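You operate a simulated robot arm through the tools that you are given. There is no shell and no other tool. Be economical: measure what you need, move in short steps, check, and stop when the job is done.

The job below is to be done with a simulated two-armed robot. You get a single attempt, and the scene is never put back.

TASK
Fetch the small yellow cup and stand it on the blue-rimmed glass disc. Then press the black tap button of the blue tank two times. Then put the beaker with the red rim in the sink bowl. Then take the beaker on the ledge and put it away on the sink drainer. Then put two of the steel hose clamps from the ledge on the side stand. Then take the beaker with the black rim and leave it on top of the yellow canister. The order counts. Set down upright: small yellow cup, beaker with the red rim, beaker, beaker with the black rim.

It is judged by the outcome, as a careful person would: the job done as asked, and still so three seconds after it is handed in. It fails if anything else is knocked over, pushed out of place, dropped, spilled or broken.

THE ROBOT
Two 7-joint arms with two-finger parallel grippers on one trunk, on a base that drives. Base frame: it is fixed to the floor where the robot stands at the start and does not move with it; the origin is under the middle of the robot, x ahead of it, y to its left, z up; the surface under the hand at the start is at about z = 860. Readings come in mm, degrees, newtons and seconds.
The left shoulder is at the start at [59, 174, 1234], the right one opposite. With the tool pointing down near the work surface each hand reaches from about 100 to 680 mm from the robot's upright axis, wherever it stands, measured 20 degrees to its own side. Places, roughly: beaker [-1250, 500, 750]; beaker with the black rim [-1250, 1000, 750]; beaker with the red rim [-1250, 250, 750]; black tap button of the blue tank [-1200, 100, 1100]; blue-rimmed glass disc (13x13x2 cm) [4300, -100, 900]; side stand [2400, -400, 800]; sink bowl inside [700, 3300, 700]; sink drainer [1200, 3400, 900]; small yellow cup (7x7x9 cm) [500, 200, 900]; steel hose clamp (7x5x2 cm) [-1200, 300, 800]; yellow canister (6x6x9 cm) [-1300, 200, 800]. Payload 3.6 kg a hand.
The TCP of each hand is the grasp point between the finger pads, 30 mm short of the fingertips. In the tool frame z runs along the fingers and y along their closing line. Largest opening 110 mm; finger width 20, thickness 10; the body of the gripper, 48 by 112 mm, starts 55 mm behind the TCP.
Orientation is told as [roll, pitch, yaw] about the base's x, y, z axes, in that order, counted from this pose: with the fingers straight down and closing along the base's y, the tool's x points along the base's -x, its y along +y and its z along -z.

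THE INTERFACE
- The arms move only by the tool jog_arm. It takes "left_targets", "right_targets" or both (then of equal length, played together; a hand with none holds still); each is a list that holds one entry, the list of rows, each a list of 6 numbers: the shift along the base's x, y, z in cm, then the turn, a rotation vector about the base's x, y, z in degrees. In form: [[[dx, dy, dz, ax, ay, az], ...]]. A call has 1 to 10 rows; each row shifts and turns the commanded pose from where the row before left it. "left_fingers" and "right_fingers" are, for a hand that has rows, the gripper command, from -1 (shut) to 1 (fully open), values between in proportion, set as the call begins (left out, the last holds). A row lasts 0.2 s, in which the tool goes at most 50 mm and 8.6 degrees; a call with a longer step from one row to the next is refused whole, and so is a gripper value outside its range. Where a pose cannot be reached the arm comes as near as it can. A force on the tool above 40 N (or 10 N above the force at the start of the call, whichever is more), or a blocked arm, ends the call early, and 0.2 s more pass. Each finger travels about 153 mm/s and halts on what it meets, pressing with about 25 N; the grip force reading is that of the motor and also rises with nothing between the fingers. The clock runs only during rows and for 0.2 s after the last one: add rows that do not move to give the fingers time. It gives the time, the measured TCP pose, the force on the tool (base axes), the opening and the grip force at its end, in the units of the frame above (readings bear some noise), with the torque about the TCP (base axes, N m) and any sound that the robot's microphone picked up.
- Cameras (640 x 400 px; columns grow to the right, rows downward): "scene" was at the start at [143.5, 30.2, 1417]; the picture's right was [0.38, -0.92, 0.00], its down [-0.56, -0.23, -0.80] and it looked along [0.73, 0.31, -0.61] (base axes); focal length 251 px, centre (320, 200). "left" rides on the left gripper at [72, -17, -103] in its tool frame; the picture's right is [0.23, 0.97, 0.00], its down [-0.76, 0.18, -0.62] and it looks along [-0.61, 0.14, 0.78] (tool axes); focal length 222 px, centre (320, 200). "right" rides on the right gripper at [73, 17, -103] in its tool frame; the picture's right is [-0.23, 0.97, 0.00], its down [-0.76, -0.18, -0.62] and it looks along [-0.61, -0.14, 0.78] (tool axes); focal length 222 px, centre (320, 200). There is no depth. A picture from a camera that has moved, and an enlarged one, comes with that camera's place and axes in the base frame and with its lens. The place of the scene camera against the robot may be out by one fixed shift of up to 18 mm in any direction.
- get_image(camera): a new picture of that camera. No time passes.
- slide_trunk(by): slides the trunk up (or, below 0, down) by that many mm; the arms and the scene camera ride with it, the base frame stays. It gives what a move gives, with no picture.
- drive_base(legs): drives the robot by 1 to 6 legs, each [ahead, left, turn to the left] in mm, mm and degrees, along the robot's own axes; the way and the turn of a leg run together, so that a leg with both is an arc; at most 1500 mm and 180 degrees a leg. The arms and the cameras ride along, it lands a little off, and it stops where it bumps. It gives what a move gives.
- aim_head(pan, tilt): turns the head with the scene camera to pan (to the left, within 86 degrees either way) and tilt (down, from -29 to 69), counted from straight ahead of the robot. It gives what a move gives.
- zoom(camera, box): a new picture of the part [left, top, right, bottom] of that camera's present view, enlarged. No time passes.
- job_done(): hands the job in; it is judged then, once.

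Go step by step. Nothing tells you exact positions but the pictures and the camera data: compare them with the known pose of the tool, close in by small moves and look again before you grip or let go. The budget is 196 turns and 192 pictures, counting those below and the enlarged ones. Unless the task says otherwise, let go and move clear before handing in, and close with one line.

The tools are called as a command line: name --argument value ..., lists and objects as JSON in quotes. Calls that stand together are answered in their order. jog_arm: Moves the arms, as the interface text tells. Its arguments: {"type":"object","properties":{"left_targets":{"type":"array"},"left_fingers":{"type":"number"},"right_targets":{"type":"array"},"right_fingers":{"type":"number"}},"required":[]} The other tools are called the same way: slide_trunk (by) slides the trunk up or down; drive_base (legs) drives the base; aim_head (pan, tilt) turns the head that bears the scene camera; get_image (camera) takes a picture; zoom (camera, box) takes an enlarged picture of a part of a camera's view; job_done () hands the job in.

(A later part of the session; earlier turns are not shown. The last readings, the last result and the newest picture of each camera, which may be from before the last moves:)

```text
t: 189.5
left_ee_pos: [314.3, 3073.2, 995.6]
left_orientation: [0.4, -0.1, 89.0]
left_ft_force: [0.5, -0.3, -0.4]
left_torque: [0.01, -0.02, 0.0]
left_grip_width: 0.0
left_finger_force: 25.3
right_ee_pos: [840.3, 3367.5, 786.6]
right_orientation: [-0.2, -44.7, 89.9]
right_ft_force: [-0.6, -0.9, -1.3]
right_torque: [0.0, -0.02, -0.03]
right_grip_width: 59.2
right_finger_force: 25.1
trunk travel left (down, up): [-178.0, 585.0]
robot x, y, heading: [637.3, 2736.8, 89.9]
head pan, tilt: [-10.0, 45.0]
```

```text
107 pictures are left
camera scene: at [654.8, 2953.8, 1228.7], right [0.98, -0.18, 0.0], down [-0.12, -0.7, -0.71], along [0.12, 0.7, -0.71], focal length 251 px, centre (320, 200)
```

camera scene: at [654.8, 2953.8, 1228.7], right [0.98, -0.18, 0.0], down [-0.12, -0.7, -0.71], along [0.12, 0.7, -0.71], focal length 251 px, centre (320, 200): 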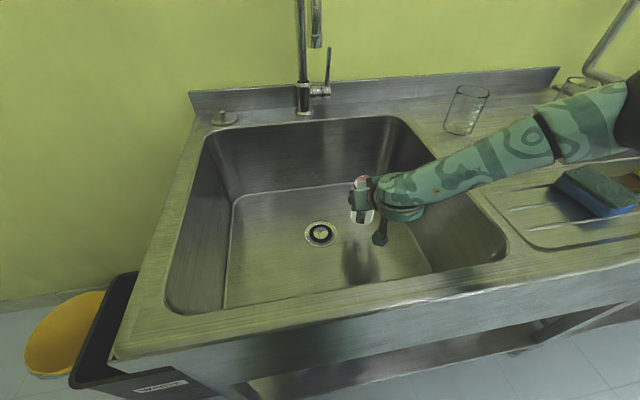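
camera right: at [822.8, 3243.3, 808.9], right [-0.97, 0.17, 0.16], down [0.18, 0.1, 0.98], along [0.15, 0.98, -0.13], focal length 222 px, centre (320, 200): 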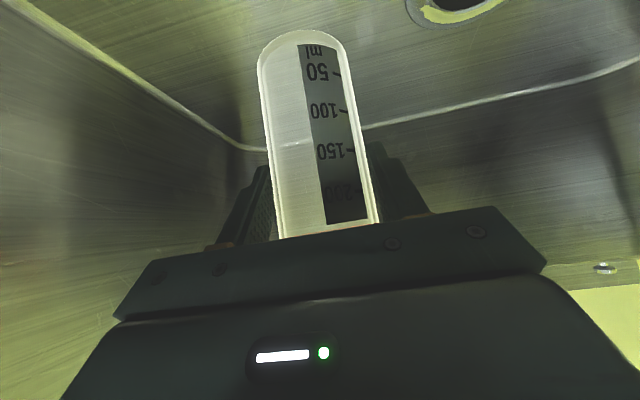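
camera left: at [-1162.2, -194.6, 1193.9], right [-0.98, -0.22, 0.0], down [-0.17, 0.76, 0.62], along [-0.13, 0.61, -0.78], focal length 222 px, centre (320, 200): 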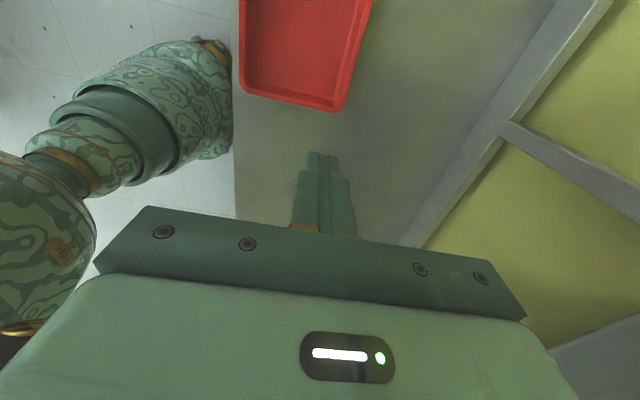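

Clear all round. Lower in small trunk steps until it touches the floor.

slide_trunk --by -15

slide_trunk --by -5

slide_trunk --by -3

slide_trunk --by -3

```text
t: 190.2
left_ee_pos: [314.4, 3073.4, 979.4]
left_orientation: [0.5, -0.1, 89.0]
left_ft_force: [-0.1, 0.0, 0.4]
left_torque: [0.02, 0.0, 0.02]
left_grip_width: 0.0
left_finger_force: 24.7
right_ee_pos: [840.1, 3368.6, 769.9]
right_orientation: [-0.2, -44.4, 89.8]
right_ft_force: [0.4, -0.7, -0.4]
right_torque: [-0.04, -0.01, 0.03]
right_grip_width: 59.1
right_finger_force: 24.7
trunk travel left (down, up): [-163.0, 600.0]
robot x, y, heading: [633.8, 2740.4, 90.2]
head pan, tilt: [-10.0, 45.0]
```

```text
t: 190.7
left_ee_pos: [313.6, 3075.7, 975.1]
left_orientation: [0.4, 0.0, 89.0]
left_ft_force: [0.4, -0.1, 0.4]
left_torque: [-0.01, 0.01, -0.05]
left_grip_width: 0.3
left_finger_force: 24.5
right_ee_pos: [839.9, 3367.1, 765.5]
right_orientation: [-0.3, -44.1, 89.9]
right_ft_force: [0.1, 0.1, 0.0]
right_torque: [0.03, 0.03, 0.02]
right_grip_width: 59.1
right_finger_force: 24.2
trunk travel left (down, up): [-158.0, 605.0]
robot x, y, heading: [634.6, 2737.4, 89.9]
head pan, tilt: [-10.0, 45.0]
```

```text
t: 191.2
left_ee_pos: [314.5, 3073.4, 972.3]
left_orientation: [0.2, -0.1, 88.9]
left_ft_force: [0.3, -0.3, -0.1]
left_torque: [-0.01, -0.02, 0.01]
left_grip_width: 0.0
left_finger_force: 25.2
right_ee_pos: [839.2, 3367.6, 763.9]
right_orientation: [-0.3, -44.3, 89.9]
right_ft_force: [-1.2, -1.2, 9.6]
right_torque: [0.3, 0.14, 0.01]
right_grip_width: 59.1
right_finger_force: 25.0
trunk travel left (down, up): [-155.0, 608.0]
robot x, y, heading: [637.8, 2739.0, 89.7]
head pan, tilt: [-10.0, 45.0]
```

```text
t: 191.8
left_ee_pos: [314.6, 3074.0, 967.7]
left_orientation: [0.3, 0.0, 89.1]
left_ft_force: [-0.3, -0.7, -0.1]
left_torque: [-0.02, 0.0, -0.04]
left_grip_width: 0.0
left_finger_force: 25.1
right_ee_pos: [839.0, 3369.3, 760.1]
right_orientation: [-0.3, -44.1, 90.1]
right_ft_force: [-2.8, 0.4, 8.9]
right_torque: [0.39, 0.36, 0.04]
right_grip_width: 59.1
right_finger_force: 25.0
trunk travel left (down, up): [-152.0, 611.0]
robot x, y, heading: [637.8, 2735.5, 89.8]
head pan, tilt: [-10.0, 45.0]
```

Contact. Release and look.

jog_arm --right_targets '[[[0, 0, 0, 0, 0, 0], [0, 0, 0, 0, 0, 0], [0, 0, 0, 0, 0, 0]]]' --right_fingers 0.6

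get_image --camera "right"

```text
t: 192.6
left_ee_pos: [314.7, 3074.7, 969.0]
left_orientation: [0.3, 0.1, 89.1]
left_ft_force: [0.0, 0.0, -0.6]
left_torque: [-0.01, 0.03, 0.01]
left_grip_width: 0.0
left_finger_force: 25.0
right_ee_pos: [840.9, 3367.6, 758.6]
right_orientation: [-0.4, -44.0, 90.0]
right_ft_force: [-0.5, 0.5, 0.5]
right_torque: [-0.01, 0.01, -0.01]
right_grip_width: 88.0
right_finger_force: 0.1
trunk travel left (down, up): [-152.0, 611.0]
robot x, y, heading: [634.4, 2741.1, 89.8]
head pan, tilt: [-10.0, 45.0]
```

```text
106 pictures are left
camera right: at [822.0, 3245.2, 783.0], right [-0.97, 0.17, 0.15], down [0.17, 0.11, 0.98], along [0.15, 0.98, -0.14], focal length 222 px, centre (320, 200)
```

right: 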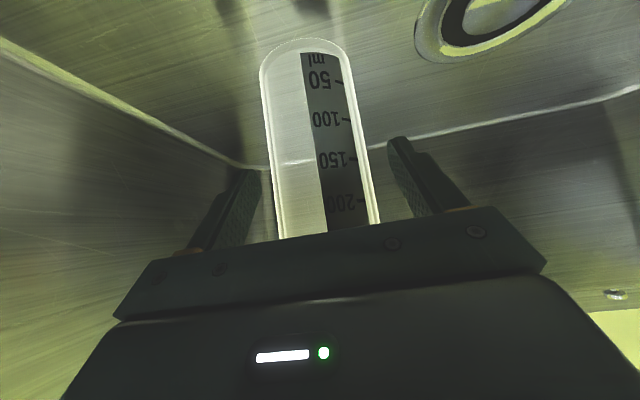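

slide_trunk --by 130

slide_trunk --by 170

get_image --camera "scene"

```text
t: 194.1
left_ee_pos: [314.4, 3074.7, 1098.4]
left_orientation: [0.4, 0.2, 89.0]
left_ft_force: [0.0, -0.2, 0.2]
left_torque: [0.0, 0.03, 0.01]
left_grip_width: 0.1
left_finger_force: 24.9
right_ee_pos: [839.0, 3369.8, 886.8]
right_orientation: [-0.4, -43.9, 89.9]
right_ft_force: [0.1, 0.2, -1.4]
right_torque: [-0.02, 0.02, 0.04]
right_grip_width: 88.0
right_finger_force: 0.1
trunk travel left (down, up): [-282.0, 481.0]
robot x, y, heading: [634.6, 2734.3, 89.7]
head pan, tilt: [-10.0, 45.0]
```

```text
t: 196.1
left_ee_pos: [313.9, 3075.0, 1269.3]
left_orientation: [0.3, 0.0, 89.1]
left_ft_force: [0.3, 0.0, -0.6]
left_torque: [-0.02, 0.03, 0.0]
left_grip_width: 0.0
left_finger_force: 25.4
right_ee_pos: [840.7, 3369.3, 1057.4]
right_orientation: [-0.4, -43.9, 90.0]
right_ft_force: [-0.5, -0.1, -0.4]
right_torque: [-0.01, 0.0, -0.01]
right_grip_width: 87.9
right_finger_force: 0.0
trunk travel left (down, up): [-452.0, 311.0]
robot x, y, heading: [637.5, 2738.6, 90.0]
head pan, tilt: [-10.0, 45.0]
```

```text
105 pictures are left
camera scene: at [654.4, 2847.3, 1508.5], right [0.98, -0.18, 0.0], down [-0.12, -0.7, -0.71], along [0.12, 0.7, -0.71], focal length 251 px, centre (320, 200)
```

scene: 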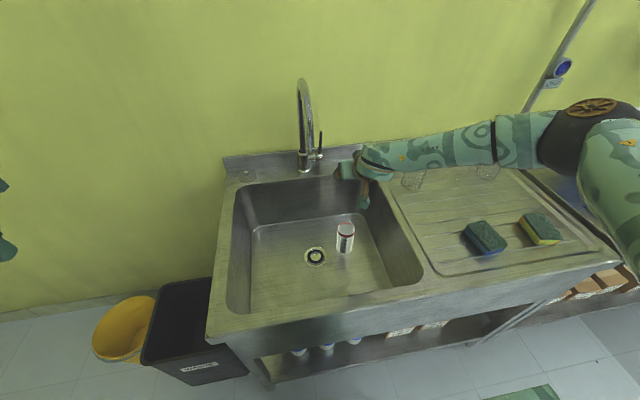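

The red beaker stands upright in the bowl. Back off, straighten the right hand, and return to the ledge for the plain beaker.

drive_base --legs '[[-400, 0, 0]]'

jog_arm --right_targets '[[[0, -2, 1, -4.4, 0, 0], [0, -2, 1, -4.4, 0, 0], [0, -2, 1, -4.4, 0, 0], [0, -2, 1, -4.4, 0, 0], [0, -2, 1, -4.4, 0, 0], [0, -2, 1, -4.4, 0, 0], [0, -2, 1, -4.4, 0, 0], [0, -2, 1, -4.4, 0, 0], [0, -2, 0, -4.4, 0, 0], [0, -2, 0, -4.4, 0, 0]]]' --right_fingers 1

drive_base --legs '[[-900, 850, 0], [-1150, 0, 0], [0, 0, 90], [400, 0, 0]]'

aim_head --pan 0 --tilt 40

get_image --camera "scene"

get_image --camera "right"

```text
t: 198.6
left_ee_pos: [313.9, 2672.8, 1269.3]
left_orientation: [0.3, 0.0, 88.7]
left_ft_force: [-0.1, 0.6, 0.0]
left_torque: [0.02, 0.0, -0.01]
left_grip_width: 0.0
left_finger_force: 24.7
right_ee_pos: [840.5, 2964.6, 1058.8]
right_orientation: [-0.4, -44.0, 89.8]
right_ft_force: [-0.7, 0.0, -0.7]
right_torque: [0.02, -0.02, 0.0]
right_grip_width: 87.8
right_finger_force: 0.1
trunk travel left (down, up): [-452.0, 311.0]
robot x, y, heading: [635.2, 2335.6, 89.8]
head pan, tilt: [-10.0, 45.0]
```

```text
t: 200.8
left_ee_pos: [314.4, 2672.7, 1268.7]
left_orientation: [0.5, 0.1, 88.8]
left_ft_force: [0.0, -0.1, 0.5]
left_torque: [0.01, 0.02, 0.05]
left_grip_width: 0.1
left_finger_force: 25.0
right_ee_pos: [841.0, 2764.0, 1138.5]
right_orientation: [-0.5, 0.0, 89.8]
right_ft_force: [-0.3, 0.0, 0.1]
right_torque: [0.02, 0.0, 0.01]
right_grip_width: 110.0
right_finger_force: 0.0
trunk travel left (down, up): [-452.0, 311.0]
robot x, y, heading: [634.8, 2334.4, 89.7]
head pan, tilt: [-10.0, 45.0]
```

```text
t: 218.5
left_ee_pos: [-1016.9, -24.5, 1269.7]
left_orientation: [0.3, 0.0, 177.0]
left_ft_force: [-1.5, 1.1, 0.3]
left_torque: [-0.02, 0.02, 0.03]
left_grip_width: 0.1
left_finger_force: 25.1
right_ee_pos: [-1091.2, 505.3, 1139.3]
right_orientation: [-0.5, 0.0, 178.0]
right_ft_force: [-0.4, -0.4, -0.4]
right_torque: [-0.01, -0.03, -0.01]
right_grip_width: 109.8
right_finger_force: 0.2
trunk travel left (down, up): [-452.0, 311.0]
robot x, y, heading: [-670.1, 285.5, 177.7]
head pan, tilt: [-10.0, 45.0]
```

```text
t: 219.2
left_ee_pos: [-1016.5, -24.6, 1269.5]
left_orientation: [0.3, 0.0, 177.0]
left_ft_force: [0.2, 1.0, -0.6]
left_torque: [-0.01, 0.02, 0.0]
left_grip_width: 0.2
left_finger_force: 25.1
right_ee_pos: [-1093.0, 505.5, 1139.3]
right_orientation: [-0.4, 0.0, 178.0]
right_ft_force: [0.0, -0.6, -0.2]
right_torque: [0.0, 0.01, 0.0]
right_grip_width: 109.9
right_finger_force: 0.1
trunk travel left (down, up): [-452.0, 311.0]
robot x, y, heading: [-670.1, 286.6, 177.9]
head pan, tilt: [0.0, 40.0]
```

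```text
104 pictures are left
camera scene: at [-782.8, 287.1, 1515.9], right [0.04, 1.0, 0.0], down [0.64, -0.02, -0.77], along [-0.77, 0.03, -0.64], focal length 251 px, centre (320, 200)
```

scene: 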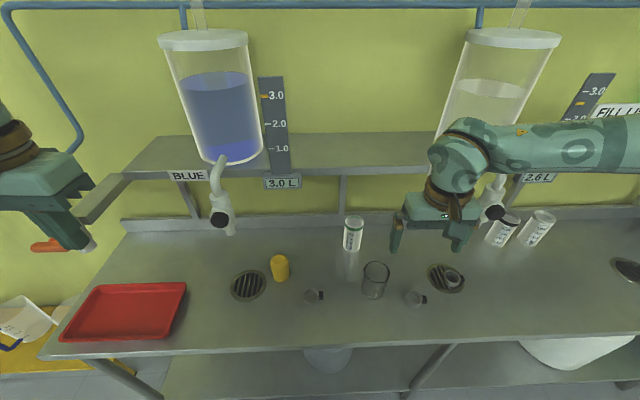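

```text
103 pictures are left
camera right: at [-1021.3, 485.5, 1242.4], right [-0.26, -0.97, -0.01], down [-0.76, 0.2, 0.62], along [-0.6, 0.17, -0.78], focal length 222 px, centre (320, 200)
```

right: 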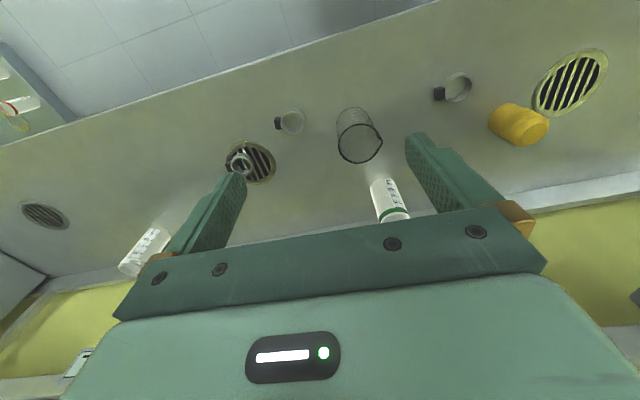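

The plain beaker's axis is near (-1179, 466), rim z≈912. I'll go above it with a slight 20° forward tilt to keep the wrist off the shelf.

jog_arm --right_targets '[[[-1.1, -0.5, -2, 0, 2.5, 0], [-1.1, -0.5, -2, 0, 2.5, 0], [-1.1, -0.5, -2, 0, 2.5, 0], [-1.1, -0.5, -2, 0, 2.5, 0], [-1.1, -0.5, -2, 0, 2.5, 0], [-1.1, -0.5, -2, 0, 2.5, 0], [-1.1, -0.5, -2, 0, 2.5, 0], [-1, -0.4, -2, 0, 2.5, 0], [0, 0, 0, 0, 0, 0]]]'

get_image --camera "right"

get_image --camera "scene"

```text
t: 221.2
left_ee_pos: [-1017.2, -24.8, 1268.2]
left_orientation: [0.3, 0.0, 177.1]
left_ft_force: [-0.3, 1.5, -0.6]
left_torque: [0.0, 0.02, 0.03]
left_grip_width: 0.0
left_finger_force: 24.5
right_ee_pos: [-1179.1, 467.0, 980.2]
right_orientation: [0.3, -20.0, 177.9]
right_ft_force: [1.0, -0.4, 0.5]
right_torque: [0.01, 0.01, 0.02]
right_grip_width: 110.0
right_finger_force: 0.2
trunk travel left (down, up): [-452.0, 311.0]
robot x, y, heading: [-672.0, 290.5, 178.3]
head pan, tilt: [0.0, 40.0]
```

```text
102 pictures are left
camera right: at [-1076.7, 446.9, 1052.2], right [-0.25, -0.97, 0.08], down [-0.5, 0.2, 0.85], along [-0.83, 0.17, -0.53], focal length 222 px, centre (320, 200)
```

right: 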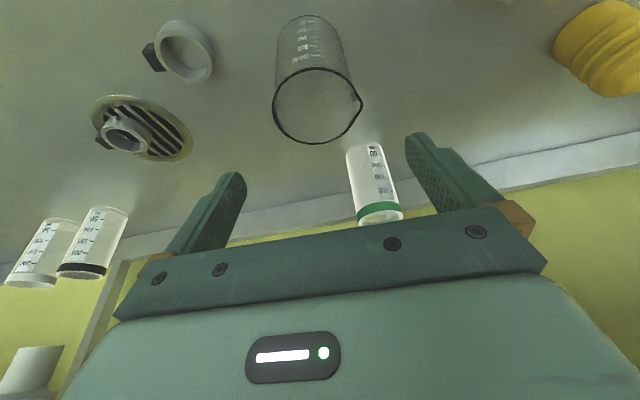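

```text
101 pictures are left
camera scene: at [-782.6, 287.0, 1515.9], right [0.04, 1.0, 0.0], down [0.64, -0.02, -0.77], along [-0.77, 0.03, -0.64], focal length 251 px, centre (320, 200)
```

scene: 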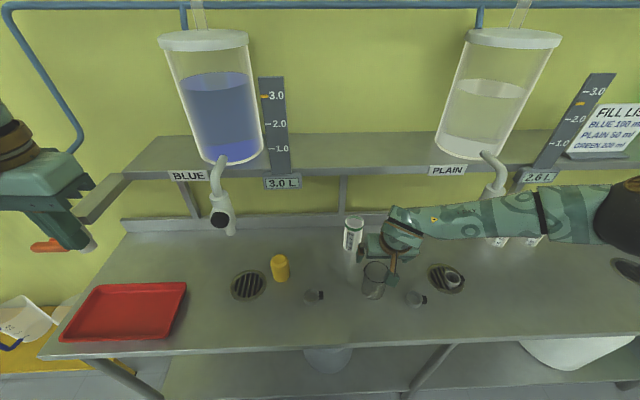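

jog_arm --right_targets '[[[0.6, -0.3, 0, 0, 0, 0], [0, 0, 0, 0, 0, 0]]]'

slide_trunk --by -70

get_image --camera "right"

zoom --camera "scene" --box '[300, 150, 500, 300]'

```text
t: 221.8
left_ee_pos: [-1016.6, -25.1, 1268.8]
left_orientation: [0.4, 0.0, 176.9]
left_ft_force: [0.3, 0.0, -0.1]
left_torque: [-0.01, -0.04, -0.01]
left_grip_width: 0.0
left_finger_force: 25.2
right_ee_pos: [-1172.6, 464.2, 978.9]
right_orientation: [0.2, -20.0, 178.0]
right_ft_force: [0.5, 0.8, 0.4]
right_torque: [0.04, 0.0, 0.02]
right_grip_width: 110.2
right_finger_force: 0.0
trunk travel left (down, up): [-452.0, 311.0]
robot x, y, heading: [-669.6, 284.2, 178.1]
head pan, tilt: [0.0, 40.0]
```

```text
t: 222.9
left_ee_pos: [-1016.4, -25.3, 1199.3]
left_orientation: [0.4, 0.1, 176.9]
left_ft_force: [-0.4, -0.8, 0.6]
left_torque: [0.02, 0.06, 0.0]
left_grip_width: 0.0
left_finger_force: 25.4
right_ee_pos: [-1174.6, 464.0, 909.7]
right_orientation: [0.2, -20.0, 177.9]
right_ft_force: [-0.3, 0.7, 0.1]
right_torque: [-0.01, 0.03, 0.03]
right_grip_width: 110.1
right_finger_force: 0.1
trunk travel left (down, up): [-382.0, 381.0]
robot x, y, heading: [-672.6, 285.1, 177.6]
head pan, tilt: [0.0, 40.0]
```

```text
100 pictures are left
camera right: at [-1071.2, 443.5, 982.2], right [-0.25, -0.97, 0.08], down [-0.49, 0.2, 0.85], along [-0.83, 0.17, -0.53], focal length 222 px, centre (320, 200)
```

right: 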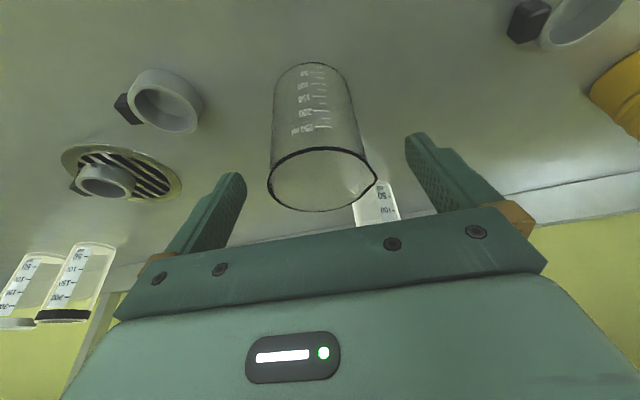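

```text
2.67 times, centred on (400, 225) of scene
camera zoom: at [-800.0, 287.6, 1445.5], right [0.04, 1.0, 0.0], down [0.64, -0.02, -0.77], along [-0.77, 0.03, -0.64], focal length 669 px, centre (107, 133)
```

zoom: 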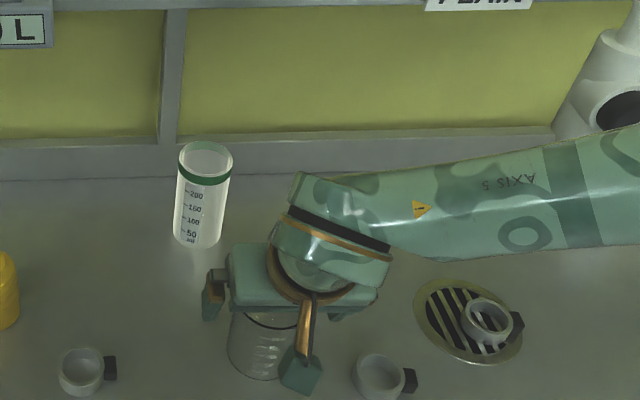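

Rim refined to (-1186, 466, 892), 69 mm wide. Shift 11 mm forward and lower 58 mm.

jog_arm --right_targets '[[[-1.1, 0.2, 0, 0, 0, 0], [0, 0, 0, 0, 0, 0]]]'

slide_trunk --by -56

get_image --camera "right"

zoom --camera "scene" --box '[300, 150, 500, 300]'

```text
t: 223.5
left_ee_pos: [-1016.4, -24.1, 1199.3]
left_orientation: [0.3, 0.0, 177.0]
left_ft_force: [0.0, -0.5, 0.6]
left_torque: [-0.01, -0.03, -0.06]
left_grip_width: 0.1
left_finger_force: 25.3
right_ee_pos: [-1184.9, 466.0, 908.3]
right_orientation: [0.2, -19.9, 177.9]
right_ft_force: [-0.2, -0.2, 0.5]
right_torque: [0.02, 0.03, -0.02]
right_grip_width: 109.9
right_finger_force: 0.1
trunk travel left (down, up): [-382.0, 381.0]
robot x, y, heading: [-668.9, 284.1, 178.2]
head pan, tilt: [0.0, 40.0]
```

```text
t: 224.5
left_ee_pos: [-1015.6, -25.4, 1142.7]
left_orientation: [0.2, -0.1, 177.0]
left_ft_force: [0.5, 0.2, 1.0]
left_torque: [-0.01, 0.01, -0.01]
left_grip_width: 0.1
left_finger_force: 25.0
right_ee_pos: [-1183.1, 465.5, 853.8]
right_orientation: [0.3, -20.1, 177.9]
right_ft_force: [0.1, 1.3, 1.1]
right_torque: [-0.01, 0.05, 0.0]
right_grip_width: 110.0
right_finger_force: 0.0
trunk travel left (down, up): [-326.0, 437.0]
robot x, y, heading: [-666.1, 285.5, 178.0]
head pan, tilt: [0.0, 40.0]
```

```text
98 pictures are left
camera right: at [-1081.9, 445.5, 925.9], right [-0.25, -0.97, 0.08], down [-0.5, 0.2, 0.85], along [-0.83, 0.17, -0.53], focal length 222 px, centre (320, 200)
```

right: 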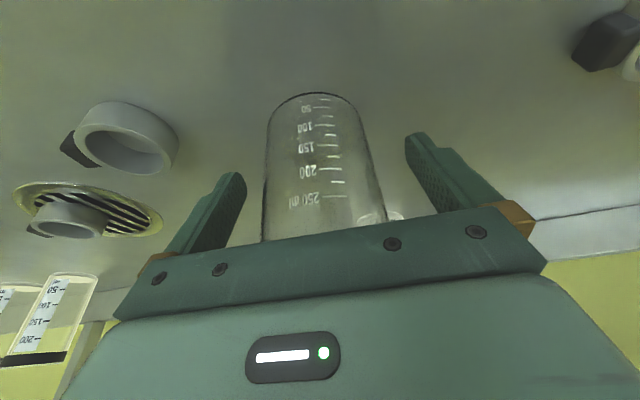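

```text
2.67 times, centred on (400, 225) of scene
camera zoom: at [-819.0, 288.3, 1388.7], right [0.04, 1.0, 0.0], down [0.64, -0.02, -0.77], along [-0.77, 0.03, -0.64], focal length 669 px, centre (107, 133)
```

zoom: 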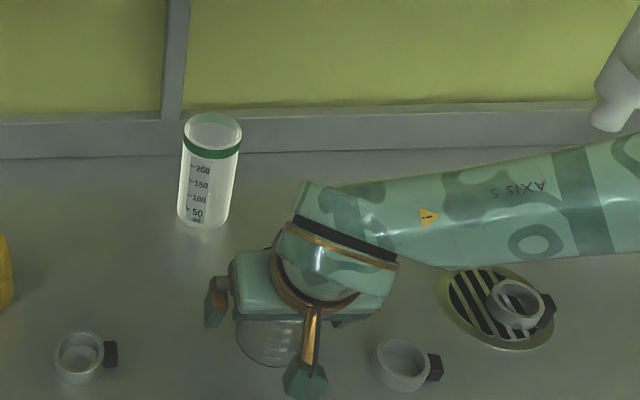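

Centred between the fingers. Grip.

jog_arm --right_targets '[[[0, 0, 0, 0, 0, 0], [0, 0, 0, 0, 0, 0], [0, 0, 0, 0, 0, 0], [0, 0, 0, 0, 0, 0]]]' --right_fingers -1

get_image --camera "right"

slide_trunk --by 25

get_image --camera "right"

```text
t: 225.5
left_ee_pos: [-1016.0, -24.5, 1142.7]
left_orientation: [0.2, -0.1, 177.1]
left_ft_force: [-0.4, 0.1, 0.4]
left_torque: [-0.01, -0.01, -0.03]
left_grip_width: 0.0
left_finger_force: 24.9
right_ee_pos: [-1184.0, 466.5, 853.2]
right_orientation: [0.2, -20.0, 177.9]
right_ft_force: [-0.2, -0.1, 2.3]
right_torque: [-0.11, 0.03, 0.04]
right_grip_width: 70.8
right_finger_force: 24.9
trunk travel left (down, up): [-326.0, 437.0]
robot x, y, heading: [-670.7, 284.6, 177.8]
head pan, tilt: [0.0, 40.0]
```

```text
96 pictures are left
camera right: at [-1082.3, 445.5, 925.8], right [-0.25, -0.97, 0.08], down [-0.5, 0.2, 0.85], along [-0.83, 0.17, -0.53], focal length 222 px, centre (320, 200)
```

right: 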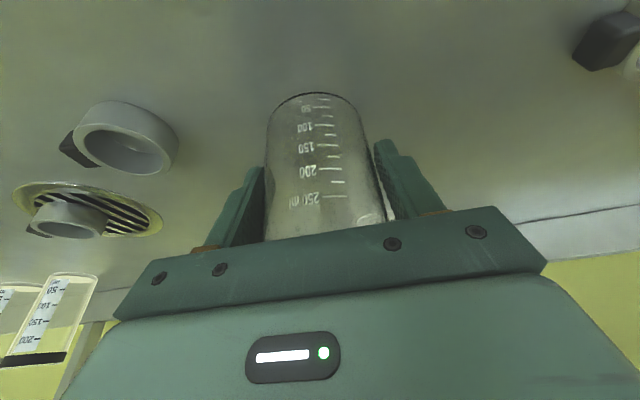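

```text
t: 226.2
left_ee_pos: [-1016.9, -26.0, 1168.0]
left_orientation: [0.3, 0.1, 176.7]
left_ft_force: [0.1, 0.2, -0.3]
left_torque: [0.01, 0.0, 0.03]
left_grip_width: 0.0
left_finger_force: 24.6
right_ee_pos: [-1184.3, 465.5, 878.8]
right_orientation: [0.2, -19.8, 177.9]
right_ft_force: [-0.4, 0.7, -1.6]
right_torque: [-0.01, -0.02, -0.04]
right_grip_width: 70.9
right_finger_force: 24.9
trunk travel left (down, up): [-351.0, 412.0]
robot x, y, heading: [-667.2, 283.5, 177.8]
head pan, tilt: [0.0, 40.0]
```

```text
95 pictures are left
camera right: at [-1083.0, 445.7, 949.9], right [-0.25, -0.97, 0.08], down [-0.5, 0.2, 0.84], along [-0.83, 0.17, -0.53], focal length 222 px, centre (320, 200)
```

right: 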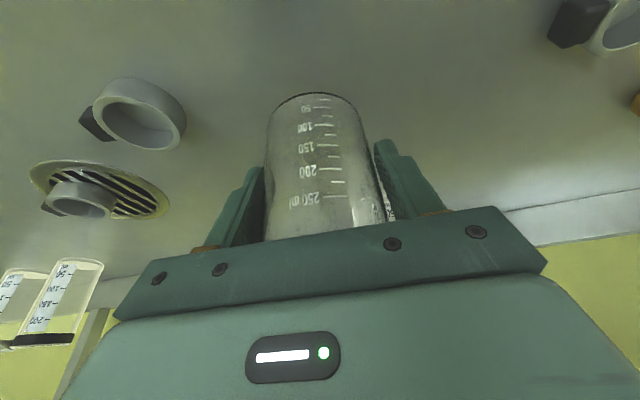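

Held. Raise, and drive to the sink drainer.

slide_trunk --by 150

drive_base --legs '[[-430, 0, 0], [0, 0, -88], [1250, 0, 0], [750, -1150, 0]]'

aim_head --pan -5 --tilt 35

get_image --camera "scene"

```text
t: 228.0
left_ee_pos: [-1015.7, -23.9, 1317.6]
left_orientation: [0.3, 0.1, 177.0]
left_ft_force: [-0.8, 0.0, 0.6]
left_torque: [0.01, -0.01, -0.04]
left_grip_width: 0.0
left_finger_force: 25.4
right_ee_pos: [-1185.7, 465.7, 1028.2]
right_orientation: [0.2, -20.0, 177.9]
right_ft_force: [1.0, 0.0, -1.9]
right_torque: [0.01, -0.01, 0.0]
right_grip_width: 70.8
right_finger_force: 24.5
trunk travel left (down, up): [-501.0, 262.0]
robot x, y, heading: [-670.2, 285.1, 177.8]
head pan, tilt: [0.0, 40.0]
```

```text
t: 246.8
left_ee_pos: [604.3, 2628.6, 1318.5]
left_orientation: [0.3, -0.1, 88.6]
left_ft_force: [0.4, 0.3, 0.0]
left_torque: [-0.03, 0.02, 0.01]
left_grip_width: 0.1
left_finger_force: 25.0
right_ee_pos: [1090.1, 2812.2, 1027.6]
right_orientation: [0.2, -19.9, 89.5]
right_ft_force: [0.5, 0.0, 0.0]
right_torque: [-0.05, 0.01, 0.05]
right_grip_width: 70.1
right_finger_force: 24.4
trunk travel left (down, up): [-501.0, 262.0]
robot x, y, heading: [925.5, 2295.8, 89.2]
head pan, tilt: [0.0, 40.0]
```

```text
t: 247.4
left_ee_pos: [604.5, 2628.8, 1317.0]
left_orientation: [0.3, 0.0, 88.6]
left_ft_force: [0.2, 0.0, 0.1]
left_torque: [-0.03, -0.01, 0.03]
left_grip_width: 0.1
left_finger_force: 25.5
right_ee_pos: [1088.8, 2810.2, 1026.8]
right_orientation: [0.1, -20.1, 89.5]
right_ft_force: [0.5, -0.5, -2.1]
right_torque: [-0.01, 0.03, 0.02]
right_grip_width: 70.3
right_finger_force: 24.9
trunk travel left (down, up): [-501.0, 262.0]
robot x, y, heading: [926.0, 2291.5, 89.4]
head pan, tilt: [-5.0, 35.0]
```

```text
94 pictures are left
camera scene: at [936.6, 2398.7, 1572.7], right [1.0, -0.1, 0.0], down [-0.05, -0.57, -0.82], along [0.08, 0.81, -0.57], focal length 251 px, centre (320, 200)
```

scene: 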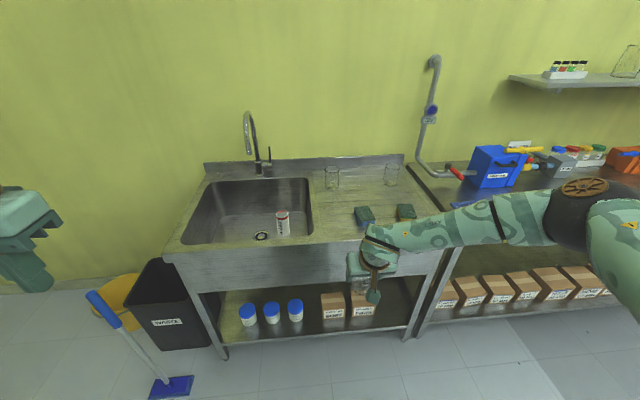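

drive_base --legs '[[455, -22, 0.6]]'

jog_arm --right_targets '[[[0, 2, 0, 0, 0, 0], [0, 2, 0, 0, 0, 0], [0, 2, 0, 0, 0, 0], [0, 0, 0, 0, 0, 0]]]'

aim_head --pan -15 --tilt 48

get_image --camera "scene"

get_image --camera "right"

```text
t: 250.2
left_ee_pos: [623.4, 3089.6, 1317.9]
left_orientation: [0.3, 0.0, 89.1]
left_ft_force: [0.3, 0.9, 0.9]
left_torque: [0.02, -0.01, -0.03]
left_grip_width: 0.0
left_finger_force: 25.2
right_ee_pos: [1106.8, 3276.2, 1028.5]
right_orientation: [0.2, -19.9, 90.2]
right_ft_force: [-0.2, 1.1, -1.2]
right_torque: [-0.02, 0.01, 0.0]
right_grip_width: 70.4
right_finger_force: 25.4
trunk travel left (down, up): [-501.0, 262.0]
robot x, y, heading: [948.1, 2753.0, 90.2]
head pan, tilt: [-5.0, 35.0]
```

```text
t: 251.2
left_ee_pos: [623.6, 3090.3, 1317.6]
left_orientation: [0.3, -0.1, 89.1]
left_ft_force: [0.5, 0.1, 0.1]
left_torque: [-0.03, 0.01, 0.0]
left_grip_width: 0.0
left_finger_force: 24.6
right_ee_pos: [1106.7, 3335.0, 1028.4]
right_orientation: [0.1, -19.9, 90.2]
right_ft_force: [0.5, -0.8, -0.9]
right_torque: [0.0, 0.0, -0.02]
right_grip_width: 70.3
right_finger_force: 25.5
trunk travel left (down, up): [-501.0, 262.0]
robot x, y, heading: [948.5, 2753.3, 90.1]
head pan, tilt: [-5.0, 35.0]
```

```text
t: 252.0
left_ee_pos: [622.4, 3089.5, 1317.5]
left_orientation: [0.2, 0.2, 89.3]
left_ft_force: [-0.7, 0.1, -0.1]
left_torque: [-0.01, 0.01, -0.02]
left_grip_width: 0.2
left_finger_force: 24.9
right_ee_pos: [1107.0, 3336.2, 1027.8]
right_orientation: [0.2, -19.9, 90.2]
right_ft_force: [0.4, 1.0, -0.5]
right_torque: [-0.02, 0.03, 0.03]
right_grip_width: 70.5
right_finger_force: 25.2
trunk travel left (down, up): [-501.0, 262.0]
robot x, y, heading: [950.3, 2752.7, 90.3]
head pan, tilt: [-15.0, 48.0]
```

```text
93 pictures are left
camera scene: at [971.1, 2850.8, 1553.8], right [0.97, -0.26, 0.0], down [-0.19, -0.72, -0.67], along [0.17, 0.65, -0.74], focal length 251 px, centre (320, 200)
```

scene: 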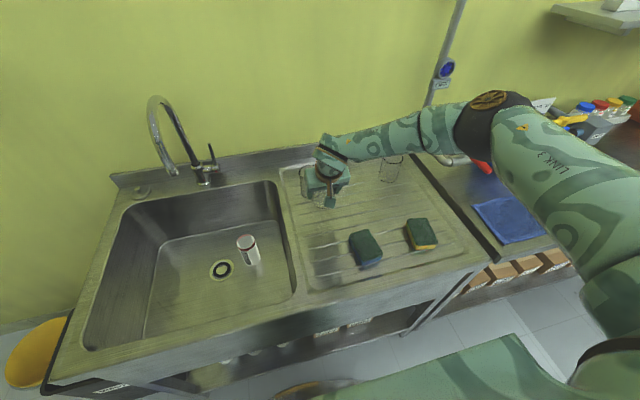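

```text
92 pictures are left
camera right: at [1089.8, 3233.0, 1100.5], right [-0.97, 0.21, 0.08], down [0.18, 0.5, 0.85], along [0.14, 0.84, -0.53], focal length 222 px, centre (320, 200)
```

right: 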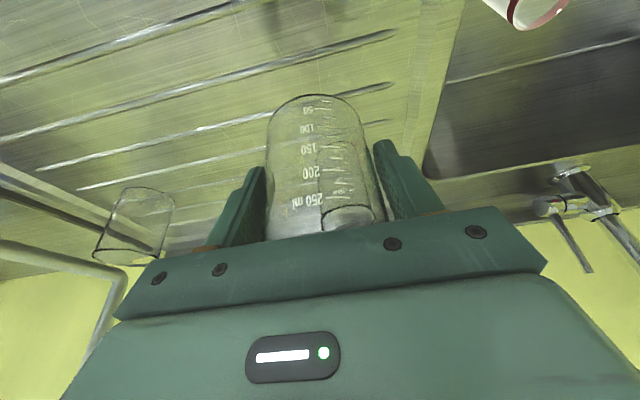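

Clear spot under the beaker. Lower with the trunk to contact.

slide_trunk --by -88

slide_trunk --by -6

get_image --camera "right"

zoom --camera "scene" --box '[240, 100, 440, 260]'

```text
t: 253.2
left_ee_pos: [624.1, 3088.0, 1230.9]
left_orientation: [0.3, -0.1, 89.2]
left_ft_force: [-0.2, 0.0, 0.4]
left_torque: [-0.01, 0.01, -0.01]
left_grip_width: 0.0
left_finger_force: 25.4
right_ee_pos: [1106.7, 3337.4, 942.4]
right_orientation: [0.3, -20.2, 90.2]
right_ft_force: [0.3, 3.3, 13.4]
right_torque: [0.37, 0.15, -0.03]
right_grip_width: 69.6
right_finger_force: 25.3
trunk travel left (down, up): [-413.0, 350.0]
robot x, y, heading: [948.0, 2753.9, 90.1]
head pan, tilt: [-15.0, 48.0]
```

```text
t: 253.7
left_ee_pos: [623.0, 3089.3, 1223.8]
left_orientation: [0.3, 0.0, 89.2]
left_ft_force: [0.5, 0.6, -0.4]
left_torque: [-0.06, -0.02, 0.01]
left_grip_width: 0.0
left_finger_force: 24.8
right_ee_pos: [1106.0, 3339.3, 940.6]
right_orientation: [0.5, -20.5, 90.1]
right_ft_force: [-1.1, -4.7, 17.3]
right_torque: [-0.56, 0.06, -0.04]
right_grip_width: 69.5
right_finger_force: 24.8
trunk travel left (down, up): [-408.0, 355.0]
robot x, y, heading: [949.3, 2757.6, 90.1]
head pan, tilt: [-15.0, 48.0]
stopped: the force on the tool passed its limit at 43 N (the readings are from after the stop); the commanded pose is now the measured one
```

```text
91 pictures are left
camera right: at [1089.4, 3235.4, 1012.0], right [-0.97, 0.21, 0.09], down [0.18, 0.49, 0.85], along [0.14, 0.84, -0.52], focal length 222 px, centre (320, 200)
```

right: 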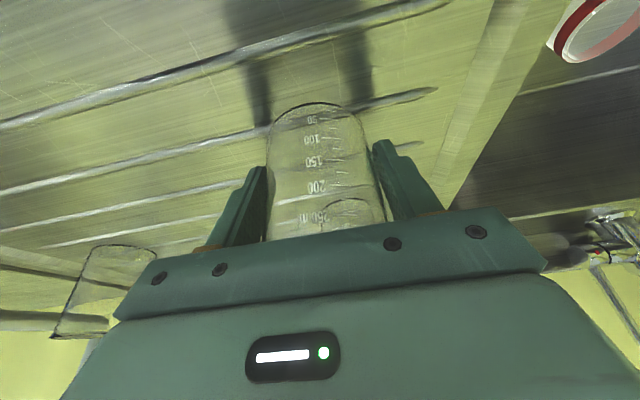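

```text
2.50 times, centred on (340, 180) of scene
camera zoom: at [971.1, 2868.5, 1459.8], right [0.97, -0.26, 0.0], down [-0.19, -0.72, -0.67], along [0.17, 0.65, -0.74], focal length 627 px, centre (270, 250)
```

zoom: 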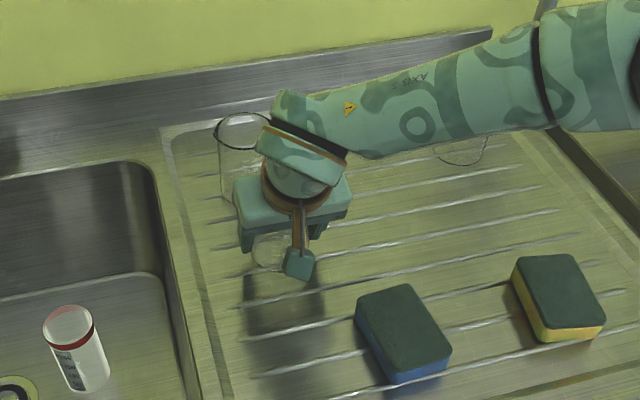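

Contact reached. Ease up 3 mm and release.

slide_trunk --by 3

jog_arm --right_targets '[[[0, 0, 0, 0, 0, 0], [0, 0, 0, 0, 0, 0], [0, 0, 0, 0, 0, 0]]]' --right_fingers 0.65

get_image --camera "right"

```text
t: 254.2
left_ee_pos: [621.8, 3089.8, 1226.0]
left_orientation: [0.3, -0.1, 89.2]
left_ft_force: [0.6, 0.6, 0.8]
left_torque: [-0.02, -0.02, 0.0]
left_grip_width: 0.0
left_finger_force: 25.7
right_ee_pos: [1106.8, 3338.6, 940.6]
right_orientation: [0.3, -20.4, 90.1]
right_ft_force: [-0.6, -0.1, 3.4]
right_torque: [-0.01, 0.1, 0.02]
right_grip_width: 69.3
right_finger_force: 25.0
trunk travel left (down, up): [-411.0, 352.0]
robot x, y, heading: [947.5, 2755.5, 90.0]
head pan, tilt: [-15.0, 48.0]
```

```text
t: 255.0
left_ee_pos: [623.5, 3089.7, 1226.2]
left_orientation: [0.3, -0.1, 89.2]
left_ft_force: [0.6, -0.1, 0.1]
left_torque: [0.0, -0.01, 0.01]
left_grip_width: 0.0
left_finger_force: 25.3
right_ee_pos: [1106.4, 3338.4, 941.9]
right_orientation: [0.4, -20.4, 90.0]
right_ft_force: [0.6, -0.5, 1.6]
right_torque: [-0.01, 0.02, 0.02]
right_grip_width: 90.9
right_finger_force: 0.2
trunk travel left (down, up): [-411.0, 352.0]
robot x, y, heading: [948.1, 2755.8, 90.1]
head pan, tilt: [-15.0, 48.0]
```

```text
89 pictures are left
camera right: at [1090.1, 3235.1, 1012.9], right [-0.97, 0.21, 0.08], down [0.18, 0.5, 0.85], along [0.14, 0.84, -0.52], focal length 222 px, centre (320, 200)
```

right: 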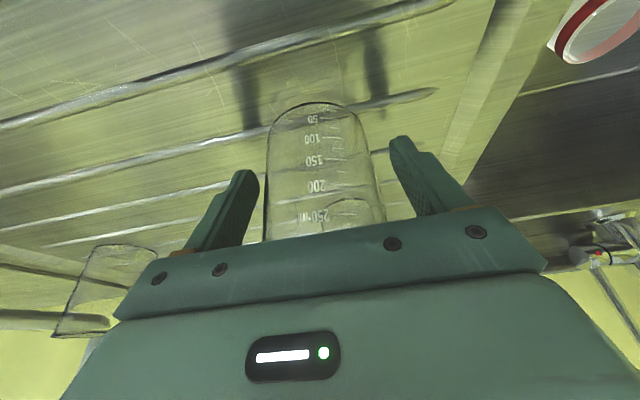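

slide_trunk --by 60

slide_trunk --by 130

get_image --camera "right"

drive_base --legs '[[-400, 0, 0]]'

get_image --camera "scene"

```text
t: 256.0
left_ee_pos: [623.5, 3090.7, 1287.8]
left_orientation: [0.3, 0.1, 89.2]
left_ft_force: [1.1, -0.1, -0.2]
left_torque: [0.02, 0.02, -0.04]
left_grip_width: 0.0
left_finger_force: 24.9
right_ee_pos: [1106.6, 3339.6, 1000.2]
right_orientation: [0.3, -20.2, 90.0]
right_ft_force: [-0.1, -0.5, -0.7]
right_torque: [-0.01, 0.0, -0.01]
right_grip_width: 90.4
right_finger_force: 0.1
trunk travel left (down, up): [-471.0, 292.0]
robot x, y, heading: [943.2, 2758.7, 90.3]
head pan, tilt: [-15.0, 48.0]
```

```text
t: 257.6
left_ee_pos: [623.8, 3090.1, 1417.9]
left_orientation: [0.3, 0.0, 89.2]
left_ft_force: [-0.5, -0.2, -0.1]
left_torque: [0.01, -0.03, 0.0]
left_grip_width: 0.0
left_finger_force: 24.6
right_ee_pos: [1106.3, 3339.1, 1130.8]
right_orientation: [0.3, -20.2, 90.1]
right_ft_force: [-0.7, -0.1, 0.6]
right_torque: [0.01, 0.01, 0.02]
right_grip_width: 91.1
right_finger_force: 0.0
trunk travel left (down, up): [-601.0, 162.0]
robot x, y, heading: [947.8, 2753.7, 90.4]
head pan, tilt: [-15.0, 48.0]
```

```text
88 pictures are left
camera right: at [1090.0, 3235.4, 1202.7], right [-0.97, 0.21, 0.08], down [0.18, 0.5, 0.85], along [0.14, 0.84, -0.52], focal length 222 px, centre (320, 200)
```

right: 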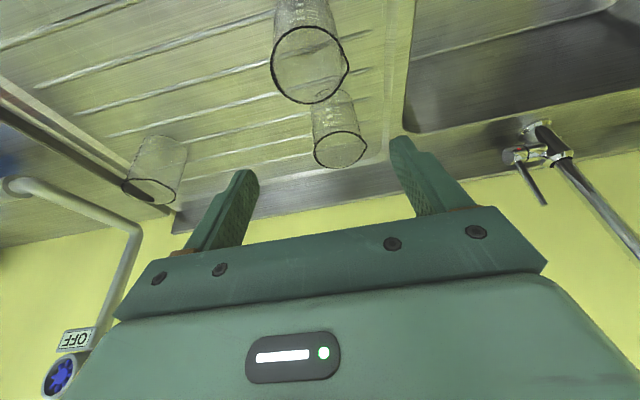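

```text
t: 260.1
left_ee_pos: [625.1, 2699.7, 1416.3]
left_orientation: [0.3, 0.0, 88.7]
left_ft_force: [-0.1, -0.9, -1.1]
left_torque: [-0.02, -0.03, 0.03]
left_grip_width: 0.1
left_finger_force: 25.2
right_ee_pos: [1110.4, 2943.8, 1131.3]
right_orientation: [0.2, -20.4, 89.6]
right_ft_force: [-0.4, 0.4, -0.2]
right_torque: [-0.01, 0.03, 0.01]
right_grip_width: 90.8
right_finger_force: 0.2
trunk travel left (down, up): [-601.0, 162.0]
robot x, y, heading: [947.0, 2359.9, 89.3]
head pan, tilt: [-15.0, 48.0]
```

```text
87 pictures are left
camera scene: at [971.3, 2447.1, 1653.8], right [0.96, -0.26, 0.0], down [-0.2, -0.72, -0.67], along [0.18, 0.64, -0.74], focal length 251 px, centre (320, 200)
```

scene: 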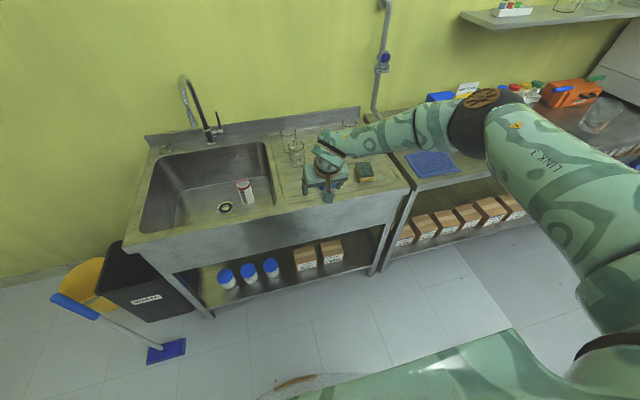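

The beaker stands on the drainer. Straighten the right hand, lower the trunk, and return to the ledge for the clamps.

jog_arm --right_targets '[[[0, -2.5, 0, -5, 0, 0], [0, -2.5, 0, -5, 0, 0], [0, -2.5, 0, -5, 0, 0], [0, -2.5, 0, -5, 0, 0], [0, -2, 0, 0, 0, 0], [0, 0, 0, 0, 0, 0]]]' --right_fingers 1 --left_targets '[[[0, 0, 0, 0, 0, 0], [0, 0, 0, 0, 0, 0], [0, 0, 0, 0, 0, 0], [0, 0, 0, 0, 0, 0], [0, 0, 0, 0, 0, 0], [0, 0, 0, 0, 0, 0]]]' --left_fingers 1

drive_base --legs '[[-800, 1187, 0], [-1100, 0, 0], [0, 0, 90.5], [370, 0, 0]]'

aim_head --pan 0 --tilt 45

get_image --camera "scene"

get_image --camera "right"

get_image --camera "left"

```text
t: 261.5
left_ee_pos: [625.6, 2698.3, 1417.1]
left_orientation: [0.4, 0.0, 88.7]
left_ft_force: [0.0, 0.8, 0.4]
left_torque: [0.02, 0.01, 0.02]
left_grip_width: 110.2
left_finger_force: 0.0
right_ee_pos: [1110.3, 2825.5, 1130.8]
right_orientation: [0.3, -0.2, 89.6]
right_ft_force: [-0.4, 0.1, -0.1]
right_torque: [0.0, -0.02, 0.01]
right_grip_width: 110.3
right_finger_force: 0.0
trunk travel left (down, up): [-601.0, 162.0]
robot x, y, heading: [949.3, 2363.5, 89.8]
head pan, tilt: [-15.0, 48.0]
```

```text
t: 279.7
left_ee_pos: [-1013.1, 163.7, 1416.6]
left_orientation: [0.2, 0.0, 177.6]
left_ft_force: [-0.7, -0.1, -0.8]
left_torque: [0.04, 0.02, -0.02]
left_grip_width: 110.2
left_finger_force: 0.0
right_ee_pos: [-1130.8, 649.3, 1130.3]
right_orientation: [0.1, -0.4, 178.7]
right_ft_force: [0.0, -1.2, -0.2]
right_torque: [0.0, -0.01, 0.01]
right_grip_width: 109.8
right_finger_force: 0.1
trunk travel left (down, up): [-601.0, 162.0]
robot x, y, heading: [-670.7, 479.2, 178.6]
head pan, tilt: [-15.0, 48.0]
```

```text
t: 280.5
left_ee_pos: [-1013.2, 162.2, 1416.8]
left_orientation: [0.3, 0.0, 177.7]
left_ft_force: [0.8, -0.1, 1.5]
left_torque: [0.01, -0.01, -0.01]
left_grip_width: 110.3
left_finger_force: 0.1
right_ee_pos: [-1131.5, 649.0, 1129.9]
right_orientation: [0.2, -0.4, 178.5]
right_ft_force: [0.3, 0.2, -0.5]
right_torque: [0.0, -0.01, 0.0]
right_grip_width: 110.1
right_finger_force: 0.0
trunk travel left (down, up): [-601.0, 162.0]
robot x, y, heading: [-671.0, 480.5, 178.7]
head pan, tilt: [0.0, 45.0]
```

```text
86 pictures are left
camera scene: at [-762.3, 477.1, 1658.0], right [0.02, 1.0, 0.0], down [0.71, -0.02, -0.71], along [-0.71, 0.02, -0.71], focal length 251 px, centre (320, 200)
```

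scene: 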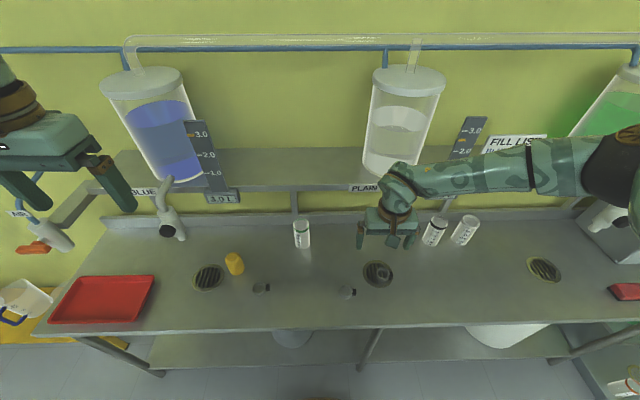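

```text
85 pictures are left
camera right: at [-1059.4, 631.0, 1233.4], right [-0.25, -0.97, 0.0], down [-0.75, 0.2, 0.63], along [-0.61, 0.15, -0.78], focal length 222 px, centre (320, 200)
```

right: 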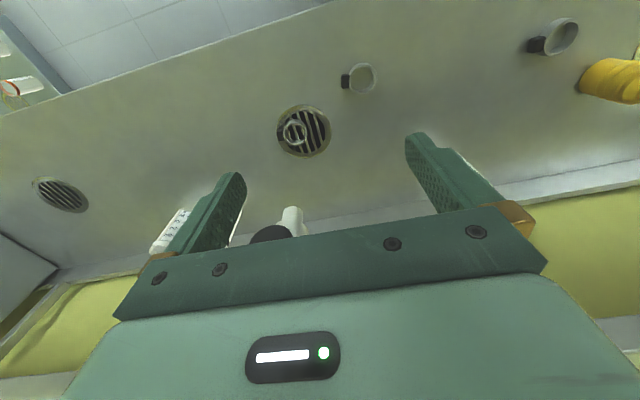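

```text
84 pictures are left
camera left: at [-940.0, 177.8, 1521.1], right [0.19, -0.98, 0.01], down [-0.77, -0.14, 0.62], along [-0.61, -0.12, -0.78], focal length 222 px, centre (320, 200)
```

left: 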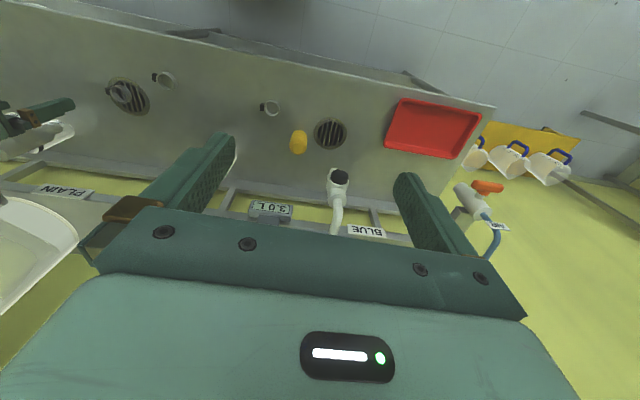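

Clamp 2 ring is at (-1149, 577) with its block toward +y; clamp 1 is near (-1167, 280). I'll line the right hand over clamp 2 and bring the left hand lower, then descend with the trunk.

jog_arm --right_targets '[[[0.5, -3, 0, 0, 0, 0.4], [-1, -3.5, 0, 0, 0, 0.5], [-1.3, 0, 0, 0, 0, 0.5], [0, 0, 0, 0, 0, 0], [0, 0, 0, 0, 0, 0], [0, 0, 0, 0, 0, 0]]]' --left_targets '[[[-1.4, 2, -4, 0, 0, 0.5], [-1.4, 2, -4, 0, 0, 0.5], [-1.4, 2, -4, 0, 0, 0.5], [-1.4, 2, -4, 0, 0, 0.5], [-1.4, 2, -4, 0, 0, 0.4], [-1, 2, -3, 0, 0, 0]]]'

slide_trunk --by -200

get_image --camera "right"

get_image --camera "scene"

```text
t: 281.9
left_ee_pos: [-1139.3, 211.2, 1220.9]
left_orientation: [0.2, 0.5, 179.7]
left_ft_force: [-0.1, 0.8, -0.1]
left_torque: [0.0, -0.03, 0.01]
left_grip_width: 109.7
left_finger_force: 0.1
left hand out of reach, approached as far as the arm can: row 3, 4, 5, 6
right_ee_pos: [-1149.4, 584.4, 1130.1]
right_orientation: [0.2, -0.3, -180.0]
right_ft_force: [0.3, 0.7, 0.5]
right_torque: [-0.03, -0.03, -0.05]
right_grip_width: 110.2
right_finger_force: 0.1
trunk travel left (down, up): [-601.0, 162.0]
robot x, y, heading: [-667.7, 481.5, 178.7]
head pan, tilt: [0.0, 45.0]
```

```text
t: 284.1
left_ee_pos: [-1142.9, 210.4, 991.8]
left_orientation: [0.1, 4.1, 179.8]
left_ft_force: [0.9, 0.6, -0.8]
left_torque: [0.01, 0.0, -0.01]
left_grip_width: 110.2
left_finger_force: 0.0
right_ee_pos: [-1149.9, 584.9, 930.4]
right_orientation: [0.2, -0.4, -180.1]
right_ft_force: [-0.2, -0.9, -1.0]
right_torque: [-0.01, -0.01, 0.01]
right_grip_width: 109.9
right_finger_force: 0.0
trunk travel left (down, up): [-401.0, 362.0]
robot x, y, heading: [-673.1, 482.8, 178.7]
head pan, tilt: [0.0, 45.0]
```

```text
83 pictures are left
camera right: at [-1076.5, 567.7, 1033.9], right [-0.23, -0.97, 0.0], down [-0.76, 0.18, 0.63], along [-0.61, 0.14, -0.78], focal length 222 px, centre (320, 200)
```

right: 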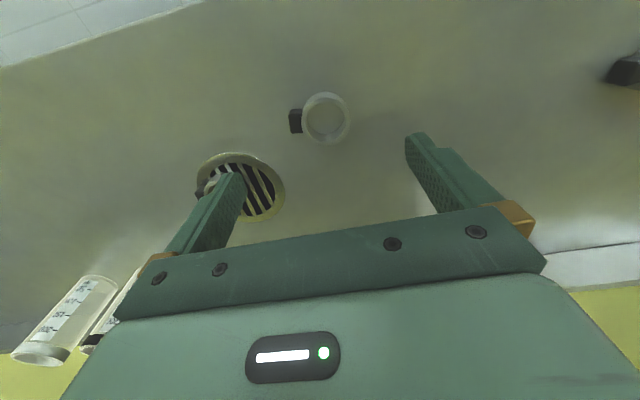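

```text
82 pictures are left
camera scene: at [-792.1, 477.8, 1457.0], right [0.02, 1.0, 0.0], down [0.71, -0.02, -0.71], along [-0.71, 0.02, -0.71], focal length 251 px, centre (320, 200)
```

scene: 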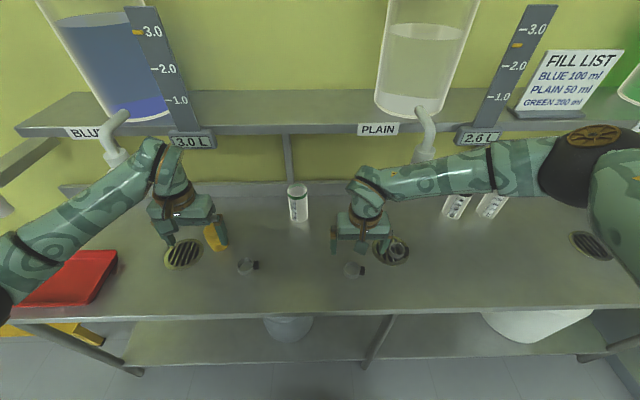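

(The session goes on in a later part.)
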